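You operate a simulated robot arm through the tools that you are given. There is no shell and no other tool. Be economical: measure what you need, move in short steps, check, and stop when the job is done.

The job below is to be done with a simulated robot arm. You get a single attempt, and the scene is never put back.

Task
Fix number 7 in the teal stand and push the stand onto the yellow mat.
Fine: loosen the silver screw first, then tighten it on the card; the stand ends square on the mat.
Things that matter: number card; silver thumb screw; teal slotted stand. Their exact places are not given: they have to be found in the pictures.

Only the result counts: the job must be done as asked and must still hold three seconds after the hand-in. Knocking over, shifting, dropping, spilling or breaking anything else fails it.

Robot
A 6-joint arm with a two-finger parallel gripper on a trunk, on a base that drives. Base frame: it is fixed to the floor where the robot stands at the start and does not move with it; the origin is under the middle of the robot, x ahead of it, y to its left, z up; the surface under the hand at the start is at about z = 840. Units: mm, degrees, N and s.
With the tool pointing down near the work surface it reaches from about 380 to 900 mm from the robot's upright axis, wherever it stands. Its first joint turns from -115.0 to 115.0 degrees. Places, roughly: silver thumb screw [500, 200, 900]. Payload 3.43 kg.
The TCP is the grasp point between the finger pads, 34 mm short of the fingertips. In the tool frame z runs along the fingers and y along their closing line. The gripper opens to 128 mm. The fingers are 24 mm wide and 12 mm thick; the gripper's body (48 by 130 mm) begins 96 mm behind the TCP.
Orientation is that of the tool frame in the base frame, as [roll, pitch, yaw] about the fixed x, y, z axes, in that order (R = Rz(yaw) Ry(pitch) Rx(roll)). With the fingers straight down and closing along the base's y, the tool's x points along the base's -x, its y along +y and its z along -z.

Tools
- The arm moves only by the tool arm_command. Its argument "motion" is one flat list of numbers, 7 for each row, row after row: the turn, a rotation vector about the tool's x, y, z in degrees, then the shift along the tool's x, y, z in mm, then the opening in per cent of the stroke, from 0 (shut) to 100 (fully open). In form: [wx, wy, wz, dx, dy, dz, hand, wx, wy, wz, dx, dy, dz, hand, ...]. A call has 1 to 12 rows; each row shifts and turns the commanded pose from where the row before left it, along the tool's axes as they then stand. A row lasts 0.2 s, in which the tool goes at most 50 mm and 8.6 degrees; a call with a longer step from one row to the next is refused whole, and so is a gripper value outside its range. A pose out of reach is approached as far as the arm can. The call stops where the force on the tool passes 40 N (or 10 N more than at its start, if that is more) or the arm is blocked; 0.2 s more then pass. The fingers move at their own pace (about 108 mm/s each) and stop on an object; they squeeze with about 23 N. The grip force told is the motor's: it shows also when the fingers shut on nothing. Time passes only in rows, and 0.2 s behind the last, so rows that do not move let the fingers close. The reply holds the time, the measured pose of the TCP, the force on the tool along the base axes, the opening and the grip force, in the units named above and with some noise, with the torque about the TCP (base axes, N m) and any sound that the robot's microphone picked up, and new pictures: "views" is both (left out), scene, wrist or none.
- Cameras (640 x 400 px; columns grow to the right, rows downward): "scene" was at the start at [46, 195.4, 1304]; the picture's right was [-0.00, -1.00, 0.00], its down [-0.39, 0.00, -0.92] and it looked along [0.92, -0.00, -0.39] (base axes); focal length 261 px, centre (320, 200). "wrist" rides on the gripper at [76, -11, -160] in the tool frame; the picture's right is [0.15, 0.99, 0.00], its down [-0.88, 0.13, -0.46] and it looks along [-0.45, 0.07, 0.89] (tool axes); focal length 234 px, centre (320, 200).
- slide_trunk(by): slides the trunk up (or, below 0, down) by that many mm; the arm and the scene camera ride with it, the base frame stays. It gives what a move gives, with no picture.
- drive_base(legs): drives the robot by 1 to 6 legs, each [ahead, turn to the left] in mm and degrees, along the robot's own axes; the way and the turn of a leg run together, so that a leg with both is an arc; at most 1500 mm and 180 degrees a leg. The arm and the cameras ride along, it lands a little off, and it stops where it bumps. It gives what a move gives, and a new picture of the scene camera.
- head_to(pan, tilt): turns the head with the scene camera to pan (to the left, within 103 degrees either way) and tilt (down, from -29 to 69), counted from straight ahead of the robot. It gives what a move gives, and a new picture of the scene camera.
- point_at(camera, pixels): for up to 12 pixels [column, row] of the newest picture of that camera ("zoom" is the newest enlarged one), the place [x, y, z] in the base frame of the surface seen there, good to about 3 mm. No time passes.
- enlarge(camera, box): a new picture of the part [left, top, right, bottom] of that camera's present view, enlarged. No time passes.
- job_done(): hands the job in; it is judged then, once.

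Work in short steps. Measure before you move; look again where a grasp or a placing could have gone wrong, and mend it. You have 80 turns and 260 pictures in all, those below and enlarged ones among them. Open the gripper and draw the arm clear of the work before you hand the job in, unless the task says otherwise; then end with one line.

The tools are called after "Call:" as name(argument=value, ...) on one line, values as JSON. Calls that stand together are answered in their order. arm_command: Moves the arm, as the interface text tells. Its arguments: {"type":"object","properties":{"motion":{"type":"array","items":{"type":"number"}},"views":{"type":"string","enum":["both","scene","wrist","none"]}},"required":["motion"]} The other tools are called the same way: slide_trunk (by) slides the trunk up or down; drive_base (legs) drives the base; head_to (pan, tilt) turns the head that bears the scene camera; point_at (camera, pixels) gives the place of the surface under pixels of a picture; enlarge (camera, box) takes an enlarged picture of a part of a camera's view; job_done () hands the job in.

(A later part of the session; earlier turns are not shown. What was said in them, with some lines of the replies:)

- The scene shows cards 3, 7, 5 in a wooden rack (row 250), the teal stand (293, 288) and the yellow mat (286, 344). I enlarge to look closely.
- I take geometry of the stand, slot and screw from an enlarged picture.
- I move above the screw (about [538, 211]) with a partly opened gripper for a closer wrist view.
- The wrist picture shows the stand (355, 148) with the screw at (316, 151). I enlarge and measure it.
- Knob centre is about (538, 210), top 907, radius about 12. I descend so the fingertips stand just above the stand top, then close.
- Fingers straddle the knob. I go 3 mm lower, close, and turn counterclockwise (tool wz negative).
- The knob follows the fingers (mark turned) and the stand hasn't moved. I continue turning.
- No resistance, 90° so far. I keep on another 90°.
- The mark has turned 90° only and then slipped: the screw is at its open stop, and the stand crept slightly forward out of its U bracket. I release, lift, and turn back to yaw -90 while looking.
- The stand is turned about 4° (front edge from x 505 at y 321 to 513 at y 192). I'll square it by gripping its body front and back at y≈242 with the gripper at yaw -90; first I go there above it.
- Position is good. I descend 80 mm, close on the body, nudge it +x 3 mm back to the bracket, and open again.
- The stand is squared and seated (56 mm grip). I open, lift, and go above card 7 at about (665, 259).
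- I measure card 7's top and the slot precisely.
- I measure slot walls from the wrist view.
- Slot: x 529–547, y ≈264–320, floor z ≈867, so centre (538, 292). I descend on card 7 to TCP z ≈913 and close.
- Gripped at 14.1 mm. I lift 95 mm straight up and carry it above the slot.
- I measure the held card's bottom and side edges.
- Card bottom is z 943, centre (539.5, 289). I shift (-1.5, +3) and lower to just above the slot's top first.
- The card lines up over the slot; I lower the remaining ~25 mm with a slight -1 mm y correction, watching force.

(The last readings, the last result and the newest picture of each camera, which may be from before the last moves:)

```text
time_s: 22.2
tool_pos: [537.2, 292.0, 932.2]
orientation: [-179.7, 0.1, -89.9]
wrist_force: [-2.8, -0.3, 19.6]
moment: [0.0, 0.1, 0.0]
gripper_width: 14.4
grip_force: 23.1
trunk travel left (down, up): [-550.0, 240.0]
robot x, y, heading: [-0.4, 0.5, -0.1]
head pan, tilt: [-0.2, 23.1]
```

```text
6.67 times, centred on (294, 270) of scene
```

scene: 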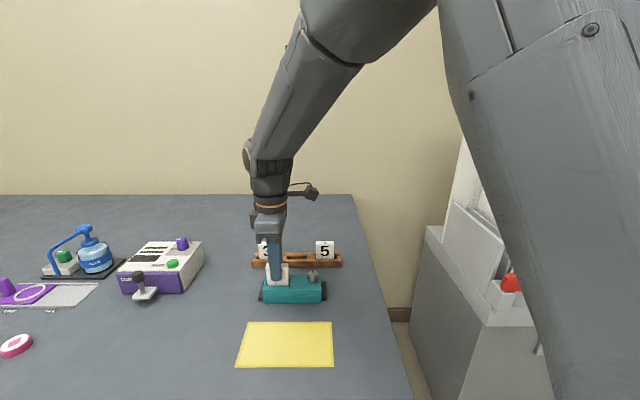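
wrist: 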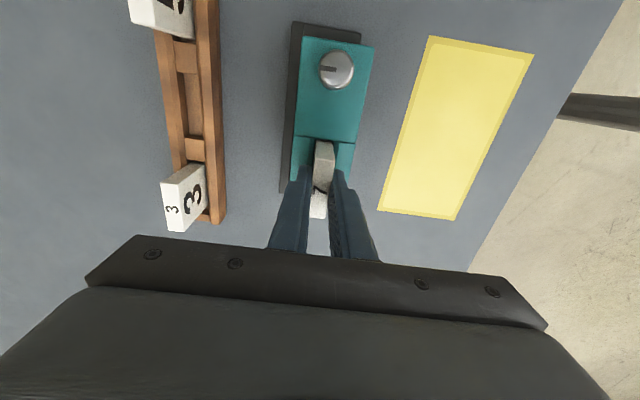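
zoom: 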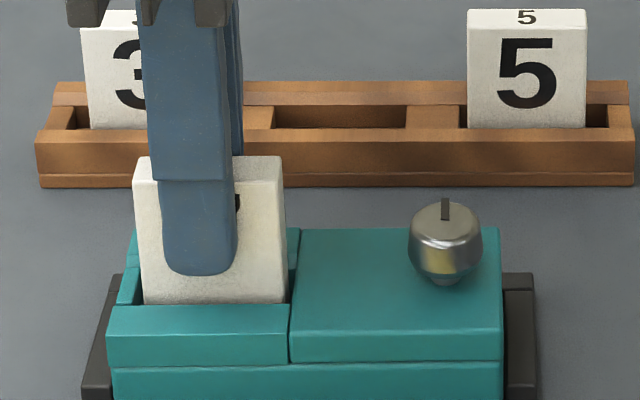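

Force 19.6 N at z 932 means the card is on the slot floor. I open and lift straight up, then look.

Call:
arm_command(motion=[0, 0, 0, 0, 0, -1, 0, 0, 0, 0, 0, 0, 0, 30, 0, 0, 0, 0, 0, 0, 30, 0, 0, 0, 0, 0, -40, 30, 0, 0, 0, 0, 0, -45, 30, 0, 0, 0, 0, 0, -20, 30, 0, 0, 0, 40, 0, 0, 40, 0, 0, 0, 40, 0, 0, 40, 0, 0, 0, 0, 0, 0, 40])

Call:
enlarge(camera="scene", box=[246, 250, 342, 310])

Call:
enlarge(camera="wrist", box=[260, 60, 400, 220])

```text
time_s: 24.2
tool_pos: [536.4, 215.0, 1038.2]
orientation: [180.0, -0.1, -90.0]
wrist_force: [-0.3, 0.2, -0.9]
moment: [0.03, 0.0, -0.02]
gripper_width: 51.2
grip_force: 0.1
trunk travel left (down, up): [-550.0, 240.0]
robot x, y, heading: [0.6, -0.6, -0.0]
head pan, tilt: [-0.2, 23.1]
```

scene: 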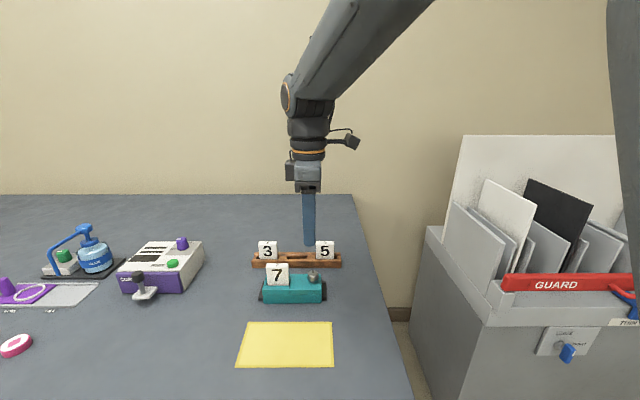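
wrist: 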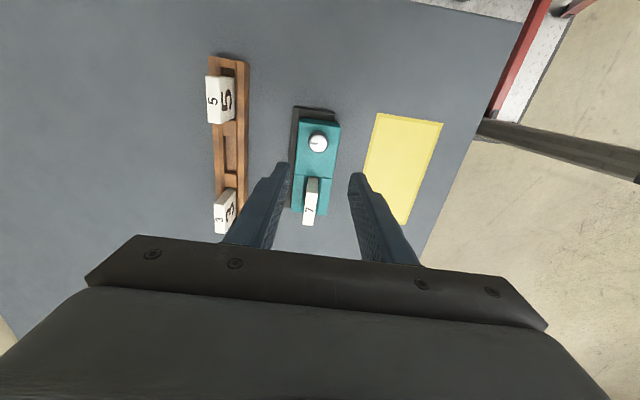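

```text
6.67 times, centred on (294, 280) of scene
```

zoom: 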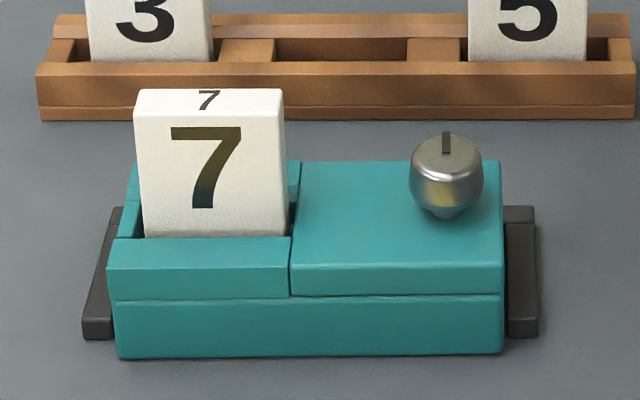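

```text
2.50 times, centred on (330, 140) of wrist
```

zoom: 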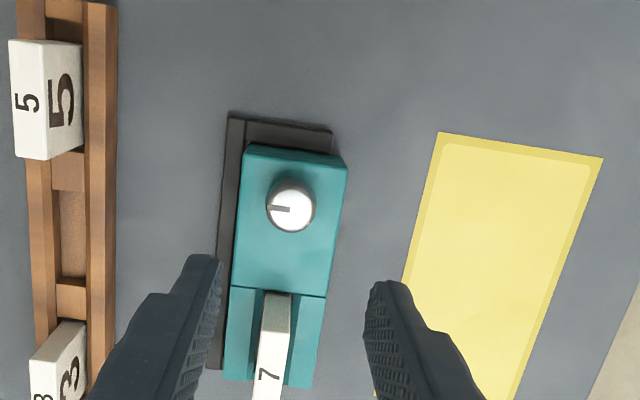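

Card 7 stands in the slot. I turn to yaw ≈-30, centre on the knob at (538.5, 210) and descend for tightening.

Call:
arm_command(motion=[0, 0, 0, 5, -2, 0, 45, 0, 0, -7.5, 0, 0, 0, 45, 0, 0, -7.5, 0, 0, 0, 45, 0, 0, -7.5, 0, 0, 0, 45, 0, 0, -7.5, 0, 0, 0, 45, 0, 0, -7.5, 0, 0, 0, 45, 0, 0, -7.5, 0, 0, 0, 45, 0, 0, -7.5, 0, 0, 30, 45, 0, 0, -7.5, 0, 0, 30, 45, 0, 0, 0, 0, 0, 30, 45, 0, 0, 0, 0, 0, 15, 45, 0, 0, 0, 0, 0, 0, 45])

Call:
enlarge(camera="scene", box=[246, 240, 342, 300])

```text
time_s: 26.8
tool_pos: [538.3, 207.8, 928.9]
orientation: [-180.0, 0.0, -30.0]
wrist_force: [0.7, 0.0, -0.4]
moment: [-0.01, 0.0, -0.01]
gripper_width: 57.7
grip_force: 0.0
trunk travel left (down, up): [-550.0, 240.0]
robot x, y, heading: [-0.7, 0.8, 0.1]
head pan, tilt: [-0.2, 23.1]
```

scene: 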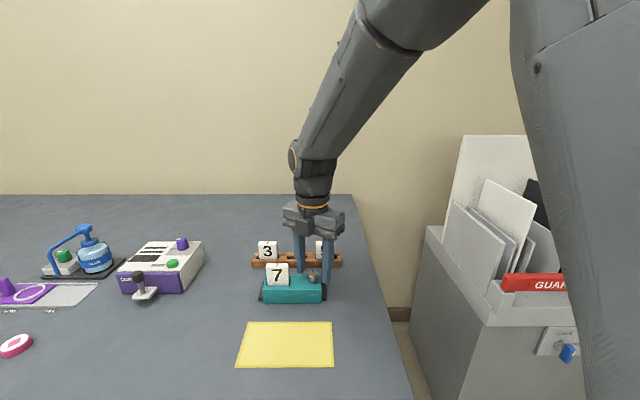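
wrist: 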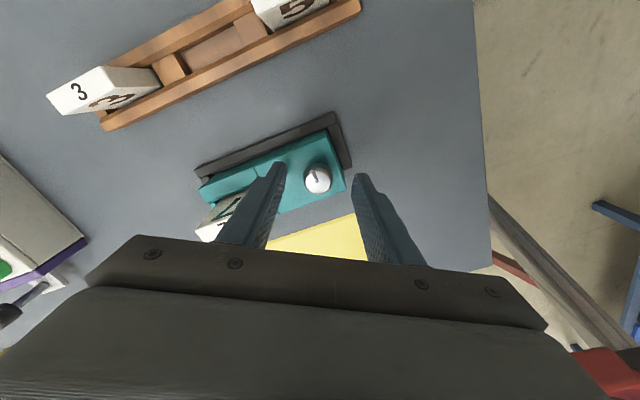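

```text
6.67 times, centred on (294, 270) of scene
```

zoom: 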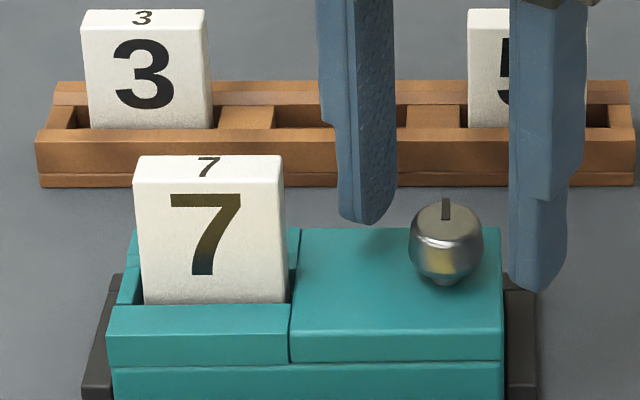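

Fingers straddle the knob. I lower 3 mm, close, and turn clockwise 45°.

Call:
arm_command(motion=[0, 0, 0, -0.7, -1.3, 3, 45, 0, 0, 0, 0, 0, 0, 0, 0, 0, 0, 0, 0, 0, 0, 0, 0, 0, 0, 0, 0, 0, 0, 0, 7.5, 0, 0, 0, 0, 0, 0, 7.5, 0, 0, 0, 0, 0, 0, 7.5, 0, 0, 0, 0, 0, 0, 7.5, 0, 0, 0, 0, 0, 0, 7.5, 0, 0, 0, 0, 0, 0, 7.5, 0, 0, 0, 0, 0, 0, 0, 0, 0, 0, 0])

Call:
enlarge(camera="scene", box=[246, 240, 342, 300])

```text
time_s: 29.2
tool_pos: [538.9, 210.2, 928.7]
orientation: [-180.0, 0.1, -74.9]
wrist_force: [0.3, -0.1, -0.4]
moment: [-0.22, -0.01, 0.01]
gripper_width: 25.7
grip_force: 23.7
trunk travel left (down, up): [-550.0, 240.0]
robot x, y, heading: [1.3, -3.1, 0.0]
head pan, tilt: [-0.2, 23.1]
```

scene: 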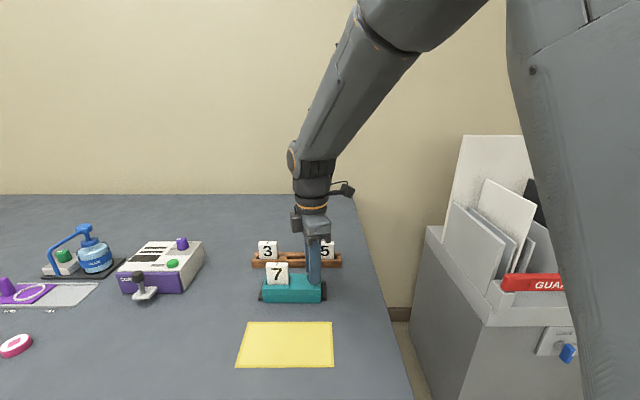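
wrist: 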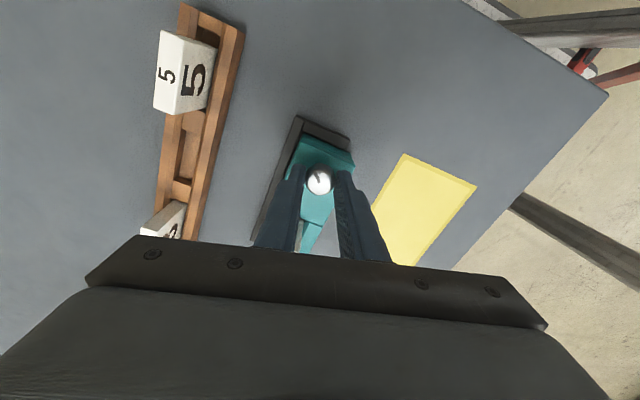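

```text
6.67 times, centred on (294, 270) of scene
```

zoom: 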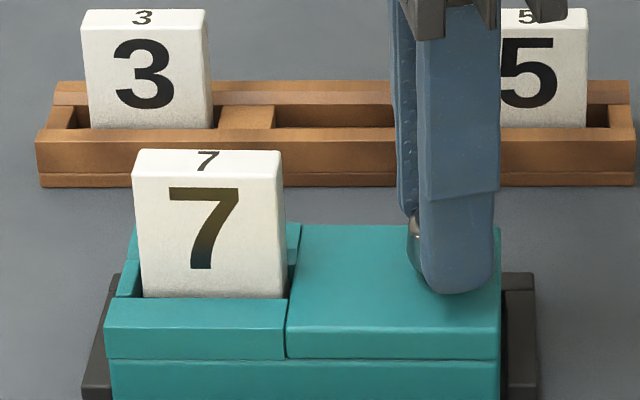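

The stand holds. I continue 45° clockwise.

Call:
arm_command(motion=[0, 0, 7.5, 0, 0, 0, 0, 0, 0, 7.5, 0, 0, 0, 0, 0, 0, 7.5, 0, 0, 0, 0, 0, 0, 7.5, 0, 0, 0, 0, 0, 0, 7.5, 0, 0, 0, 0, 0, 0, 7.5, 0, 0, 0, 0, 0, 0, 0, 0, 0, 0, 0])

Call:
enlarge(camera="wrist", box=[272, 110, 368, 230])

Call:
enlarge(camera="scene", box=[246, 240, 342, 300])

```text
time_s: 30.8
tool_pos: [539.6, 210.4, 926.9]
orientation: [-180.0, 0.0, -120.0]
wrist_force: [0.1, -0.3, -0.7]
moment: [-0.02, -0.06, 0.01]
gripper_width: 25.8
grip_force: 22.8
trunk travel left (down, up): [-550.0, 240.0]
robot x, y, heading: [0.1, 2.7, -0.2]
head pan, tilt: [-0.2, 23.1]
```

scene: 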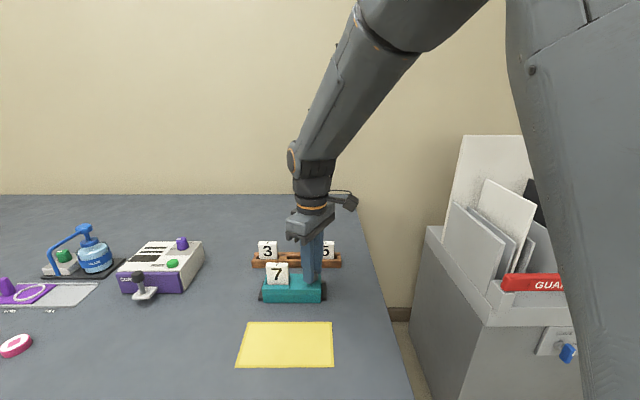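
wrist: 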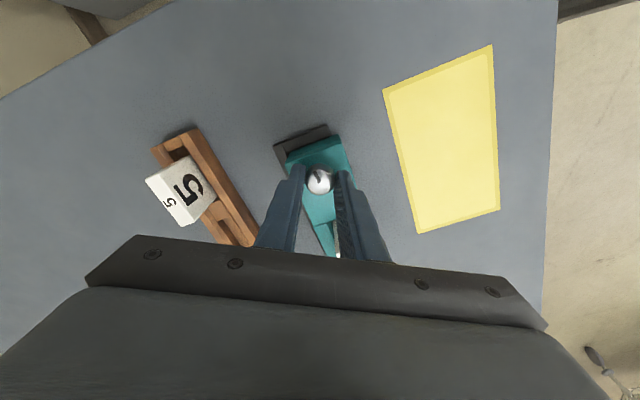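

```text
3.33 times, centred on (320, 170) of wrist
```

zoom: 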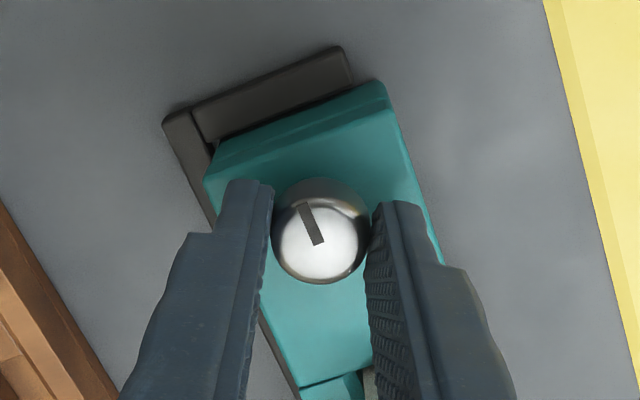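

```text
6.67 times, centred on (294, 270) of scene
```

zoom: 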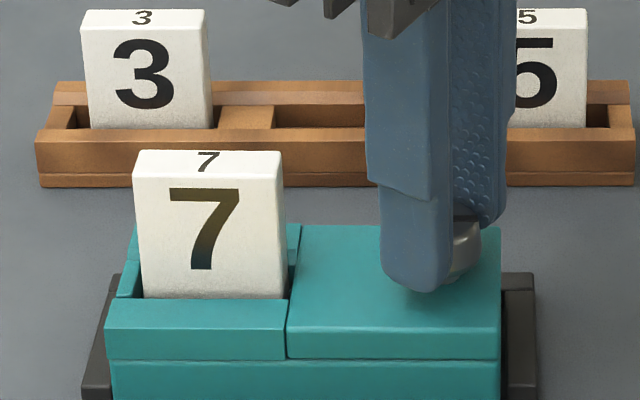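

The mark again points along -y, the original tight position. I turn a further 20° to confirm it is firm.

Call:
arm_command(motion=[0, 0, 6, 0, 0, 0, 0, 0, 0, 7, 0, 0, 0, 0, 0, 0, 7, 0, 0, 0, 0])

Call:
enlarge(camera="wrist", box=[272, 110, 368, 230])

Call:
enlarge(camera="scene", box=[246, 240, 342, 300])

```text
time_s: 31.6
tool_pos: [539.0, 211.5, 927.9]
orientation: [180.0, 0.0, -139.9]
wrist_force: [-1.7, 0.9, -0.6]
moment: [-0.01, 0.07, 0.21]
gripper_width: 25.8
grip_force: 22.9
trunk travel left (down, up): [-550.0, 240.0]
robot x, y, heading: [-2.3, -0.1, 0.0]
head pan, tilt: [-0.2, 23.1]
```

scene: 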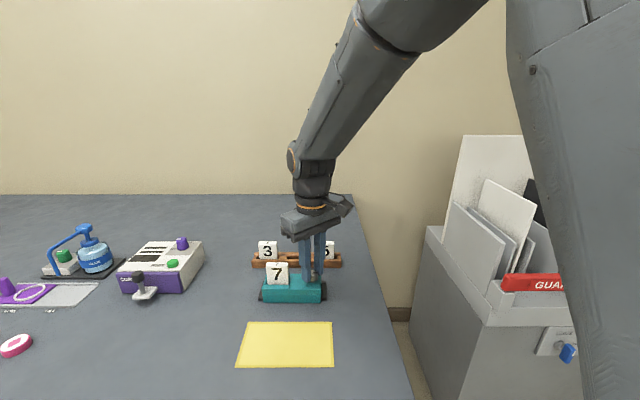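
wrist: 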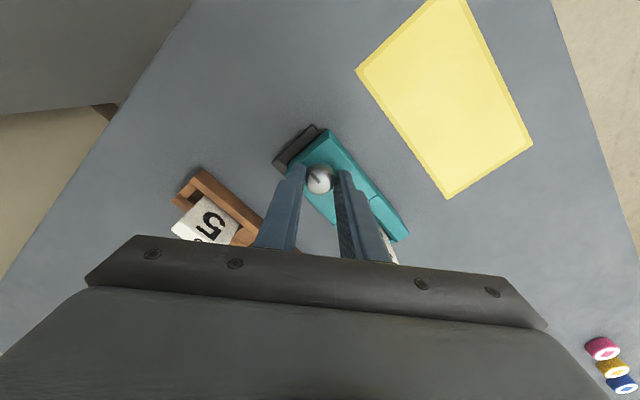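

```text
3.33 times, centred on (320, 170) of wrist
```

zoom: 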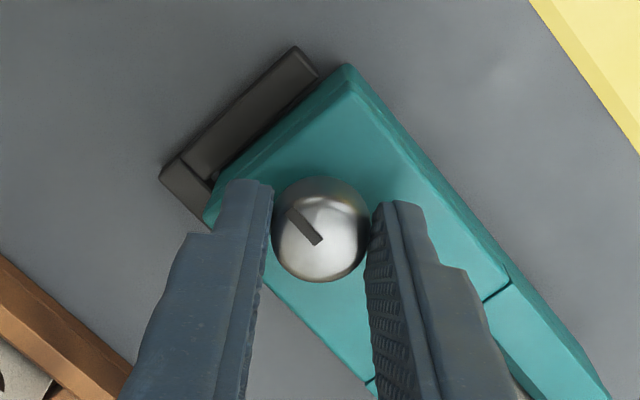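

```text
6.67 times, centred on (294, 270) of scene
```

zoom: 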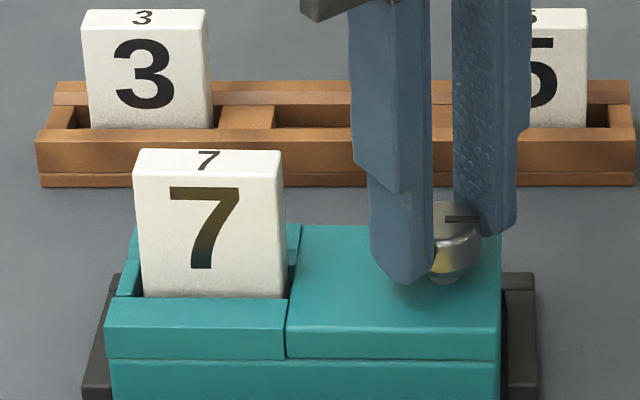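

The fingers now slip at 0.21 N·m with the mark on -y: the screw is tight. I release, lift, turn to yaw -90 and go over the stand's middle (y ≈242).

Call:
arm_command(motion=[0, 0, 0, 0, 0, 0, 45, 0, 0, 0, 0, 0, 0, 45, 0, 0, 0, 0, 0, -40, 45, 0, 0, 0, 0, 0, -30, 65, 0, 0, -8, 0, 0, 0, 65, 0, 0, -8, 0, 0, 0, 65, 0, 0, -8, 0, 0, 0, 65, 0, 0, -8, 0, 0, 0, 65, 0, 0, -8, 0, 0, 0, 65, 0, 0, -8, 0, 0, 0, 65, 0, 0, -2, -31, 0, 0, 65, 0, 0, 0, 0, 0, 0, 65])

Call:
enlarge(camera="scene", box=[246, 250, 342, 310])

Call:
point_at(camera="zoom", pixels=[[120, 300], [120, 340], [310, 300], [490, 330], [490, 300], [300, 340], [200, 345], [400, 345]])

Call:
point_at(camera="scene", pixels=[[249, 323], [330, 323], [239, 365], [332, 365], [290, 323], [286, 365], [243, 345], [331, 345]])

```text
time_s: 34.2
tool_pos: [537.6, 241.5, 999.2]
orientation: [179.9, 0.0, -89.8]
wrist_force: [0.3, -0.7, -0.9]
moment: [-0.01, 0.0, 0.0]
gripper_width: 83.1
grip_force: 0.1
trunk travel left (down, up): [-550.0, 240.0]
robot x, y, heading: [1.3, -1.2, 0.0]
head pan, tilt: [-0.2, 23.1]
```

scene: 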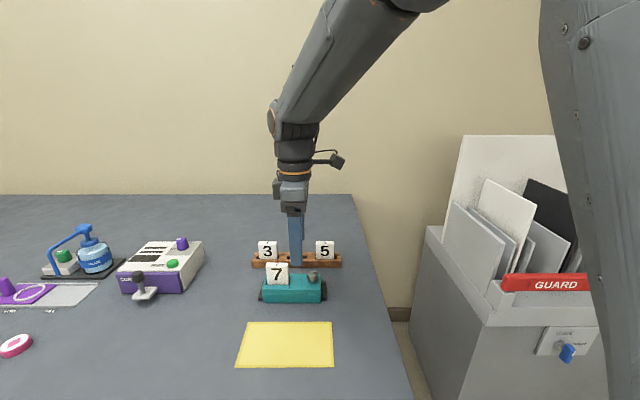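
wrist: 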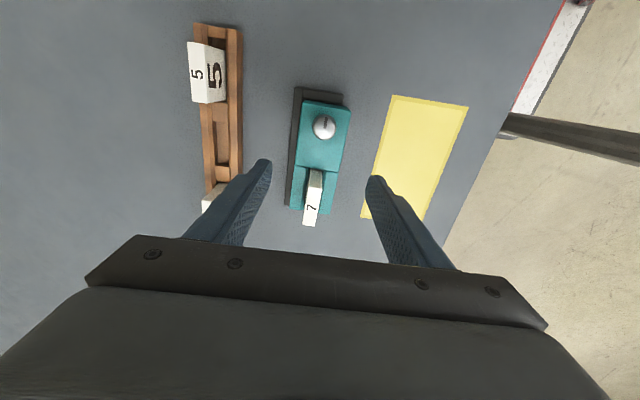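

```text
6.67 times, centred on (294, 280) of scene
```

zoom: 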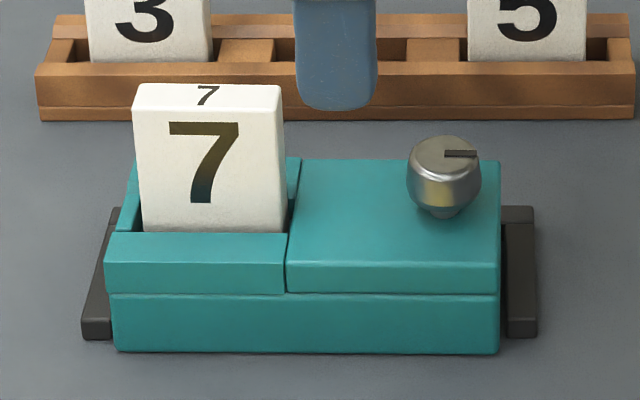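

```text
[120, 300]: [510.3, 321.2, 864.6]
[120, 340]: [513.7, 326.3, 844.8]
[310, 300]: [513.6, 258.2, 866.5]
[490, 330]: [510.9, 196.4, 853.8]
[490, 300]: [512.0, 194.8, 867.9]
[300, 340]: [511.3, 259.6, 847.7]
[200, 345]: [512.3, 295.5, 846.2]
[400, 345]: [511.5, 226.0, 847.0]
```

```text
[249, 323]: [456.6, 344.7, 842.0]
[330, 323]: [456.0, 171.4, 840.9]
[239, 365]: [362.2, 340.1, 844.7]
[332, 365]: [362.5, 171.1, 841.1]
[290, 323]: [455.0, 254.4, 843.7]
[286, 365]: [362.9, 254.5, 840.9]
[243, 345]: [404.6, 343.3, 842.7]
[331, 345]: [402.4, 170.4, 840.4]
```

Stand centre (540, 258.5), front face x 512; mat centre (409.5, 257.5), edge x 458. I descend, grip the body front/back, and drag it 45 mm toward the mat, staying off it for a check.

Call:
arm_command(motion=[0, 0, 0, 0, 0, 37, 65, 0, 0, 0, 0, -1, 37, 65, 0, 0, 0, 0, 0, 35, 65, 0, 0, 0, 0, 0, 0, 30, 0, 0, 0, 0, 0, 0, 30, 0, 0, 0, 0, 0, 0, 30, 0, 0, 0, 0, 5, 0, 30, 0, 0, 0, 0, 10, 0, 30, 0, 0, 0, 0, 15, 0, 30, 0, 0, 0, 0, 15, 0, 30, 0, 0, 0, 0, 0, 0, 30])

Call:
enlarge(camera="scene", box=[230, 250, 358, 330])

```text
time_s: 36.6
tool_pos: [495.9, 240.8, 888.8]
orientation: [-179.9, 0.0, -89.8]
wrist_force: [0.2, 0.9, -1.0]
moment: [-0.06, -0.04, 0.02]
gripper_width: 56.0
grip_force: 22.5
trunk travel left (down, up): [-550.0, 240.0]
robot x, y, heading: [1.4, -1.2, 0.1]
head pan, tilt: [-0.2, 23.1]
```

scene: 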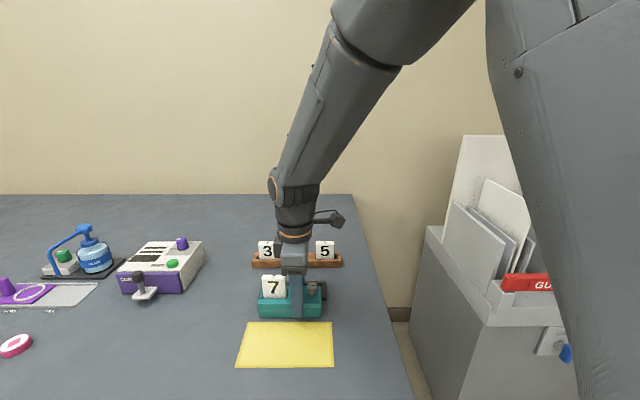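
wrist: 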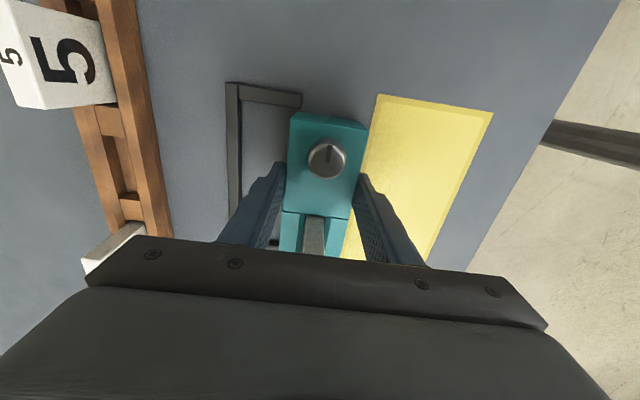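

```text
5.00 times, centred on (294, 290) of scene
```

zoom: 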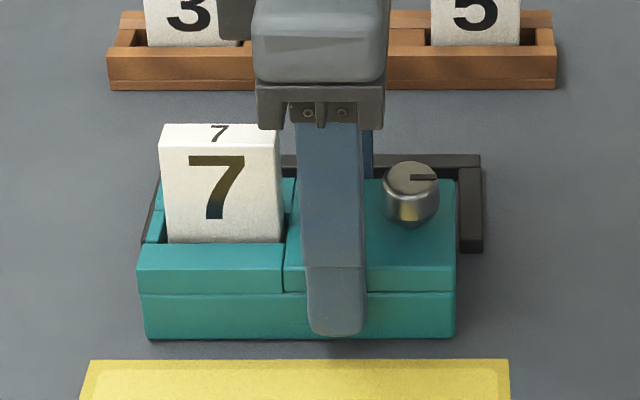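

The stand drags cleanly and square. I carry on 86 mm so its centre comes to x ≈410.

Call:
arm_command(motion=[0, 0, 0, 0.5, 15, 0, 30, 0, 0, 0, 0.5, 15, 0, 30, 0, 0, 0, 0, 15, 0, 30, 0, 0, 0, 0, 15, 0, 30, 0, 0, 0, 0, 15, 0, 30, 0, 0, 0, 0, 11, 0, 30, 0, 0, 0, 0, 0, 0, 30])

Call:
enlarge(camera="scene", box=[210, 280, 370, 380])

```text
time_s: 38.2
tool_pos: [410.1, 238.5, 887.9]
orientation: [179.9, 0.0, -89.8]
wrist_force: [0.4, -0.9, -0.4]
moment: [-0.06, 0.0, -0.03]
gripper_width: 55.4
grip_force: 22.6
trunk travel left (down, up): [-550.0, 240.0]
robot x, y, heading: [2.2, 2.2, 0.2]
head pan, tilt: [-0.2, 23.1]
```

scene: 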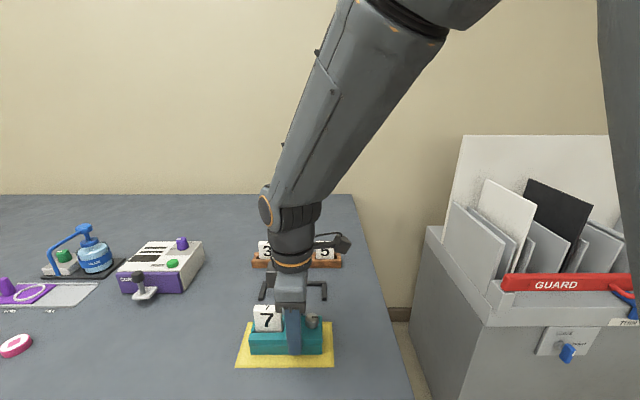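
wrist: 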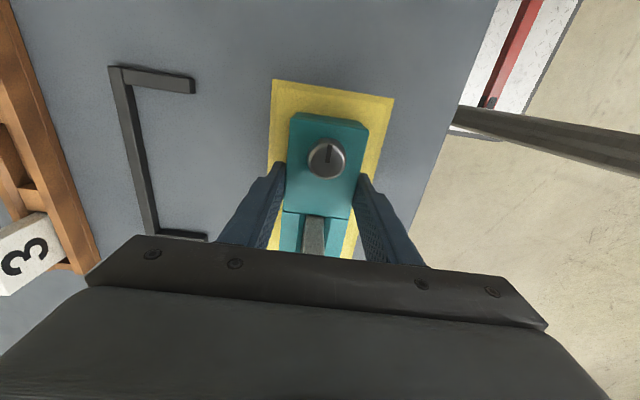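

```text
4.00 times, centred on (290, 330) of scene
```

zoom: 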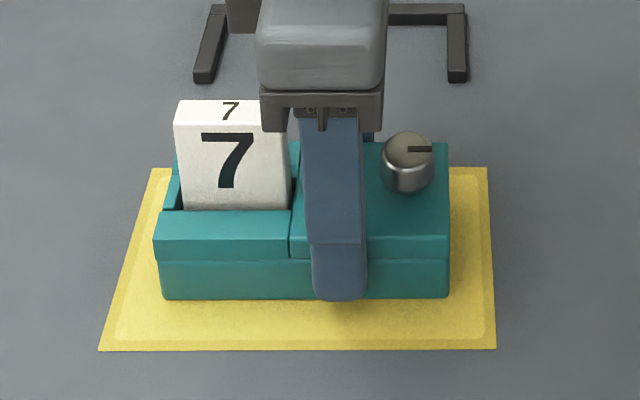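

The stand sits on the mat. I open and lift clear, then measure the placement.

Call:
arm_command(motion=[0, 0, 0, 0, 0, 0, 65, 0, 0, 0, 0, 0, 0, 65, 0, 0, 0, 0, 0, -40, 65, 0, 0, 0, 0, 0, -45, 65, 0, 0, 0, 0, 0, -45, 65, 0, 0, 0, 0, 0, -45, 65, 0, 0, 0, 30, 0, -30, 65, 0, 0, 0, 40, 0, 0, 65, 0, 0, 0, 40, 0, 0, 65, 0, 0, 0, 40, 0, 0, 65, 0, 0, 0, 0, 0, 0, 65])

Call:
enlarge(camera="scene", box=[210, 280, 370, 380])

Call:
point_at(camera="zoom", pixels=[[168, 285], [445, 285], [175, 292], [300, 290], [445, 270], [105, 347], [492, 347], [484, 170], [155, 170], [440, 148], [300, 148]])

```text
time_s: 40.6
tool_pos: [407.7, 88.6, 1093.1]
orientation: [180.0, 0.0, -89.9]
wrist_force: [-0.1, 0.6, 0.5]
moment: [-0.02, -0.02, 0.02]
gripper_width: 83.1
grip_force: 0.1
trunk travel left (down, up): [-550.0, 240.0]
robot x, y, heading: [-0.3, 3.7, -0.1]
head pan, tilt: [-0.2, 23.1]
```

scene: 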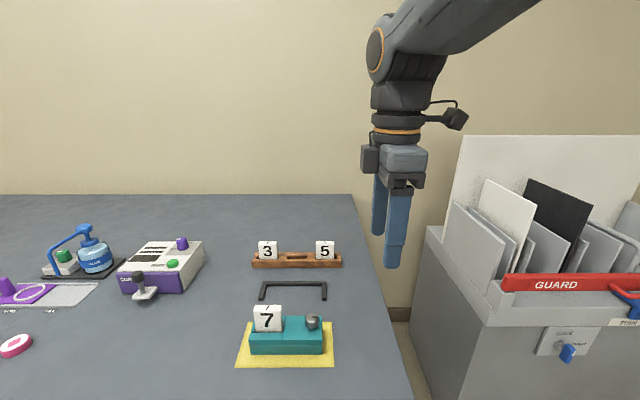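
wrist: 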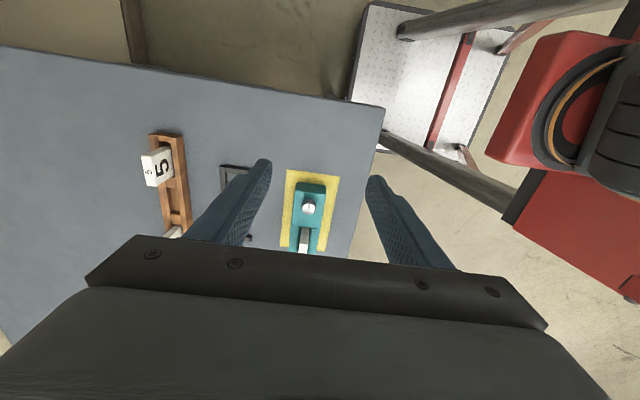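

```text
4.00 times, centred on (290, 330) of scene
```

zoom: 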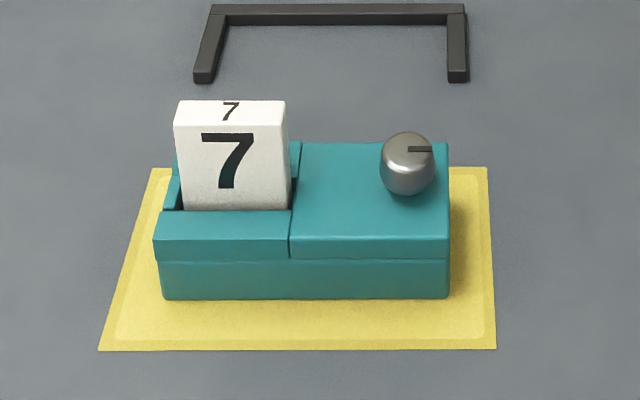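

```text
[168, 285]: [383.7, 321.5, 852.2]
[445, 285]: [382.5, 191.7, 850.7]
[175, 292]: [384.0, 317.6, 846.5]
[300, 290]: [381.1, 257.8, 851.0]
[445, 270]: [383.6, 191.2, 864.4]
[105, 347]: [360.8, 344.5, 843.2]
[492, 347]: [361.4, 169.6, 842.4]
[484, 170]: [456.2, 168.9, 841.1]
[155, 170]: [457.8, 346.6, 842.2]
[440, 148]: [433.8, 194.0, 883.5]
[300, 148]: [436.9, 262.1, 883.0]
```

The stand is centred at about (410, 257) and square on the mat. The card is upright, the screw mark is in the tight position, and the arm is clear, so I hand in.

Call:
job_done()

```text
The job is handed in.
```

Number 7 is in the teal stand with the silver screw tightened until the fingers slipped on it, and the stand sits square and centred on the yellow mat. While loosening, I turned the screw past its open stop, which nudged the stand about 4°. I squared it up before putting the card in.
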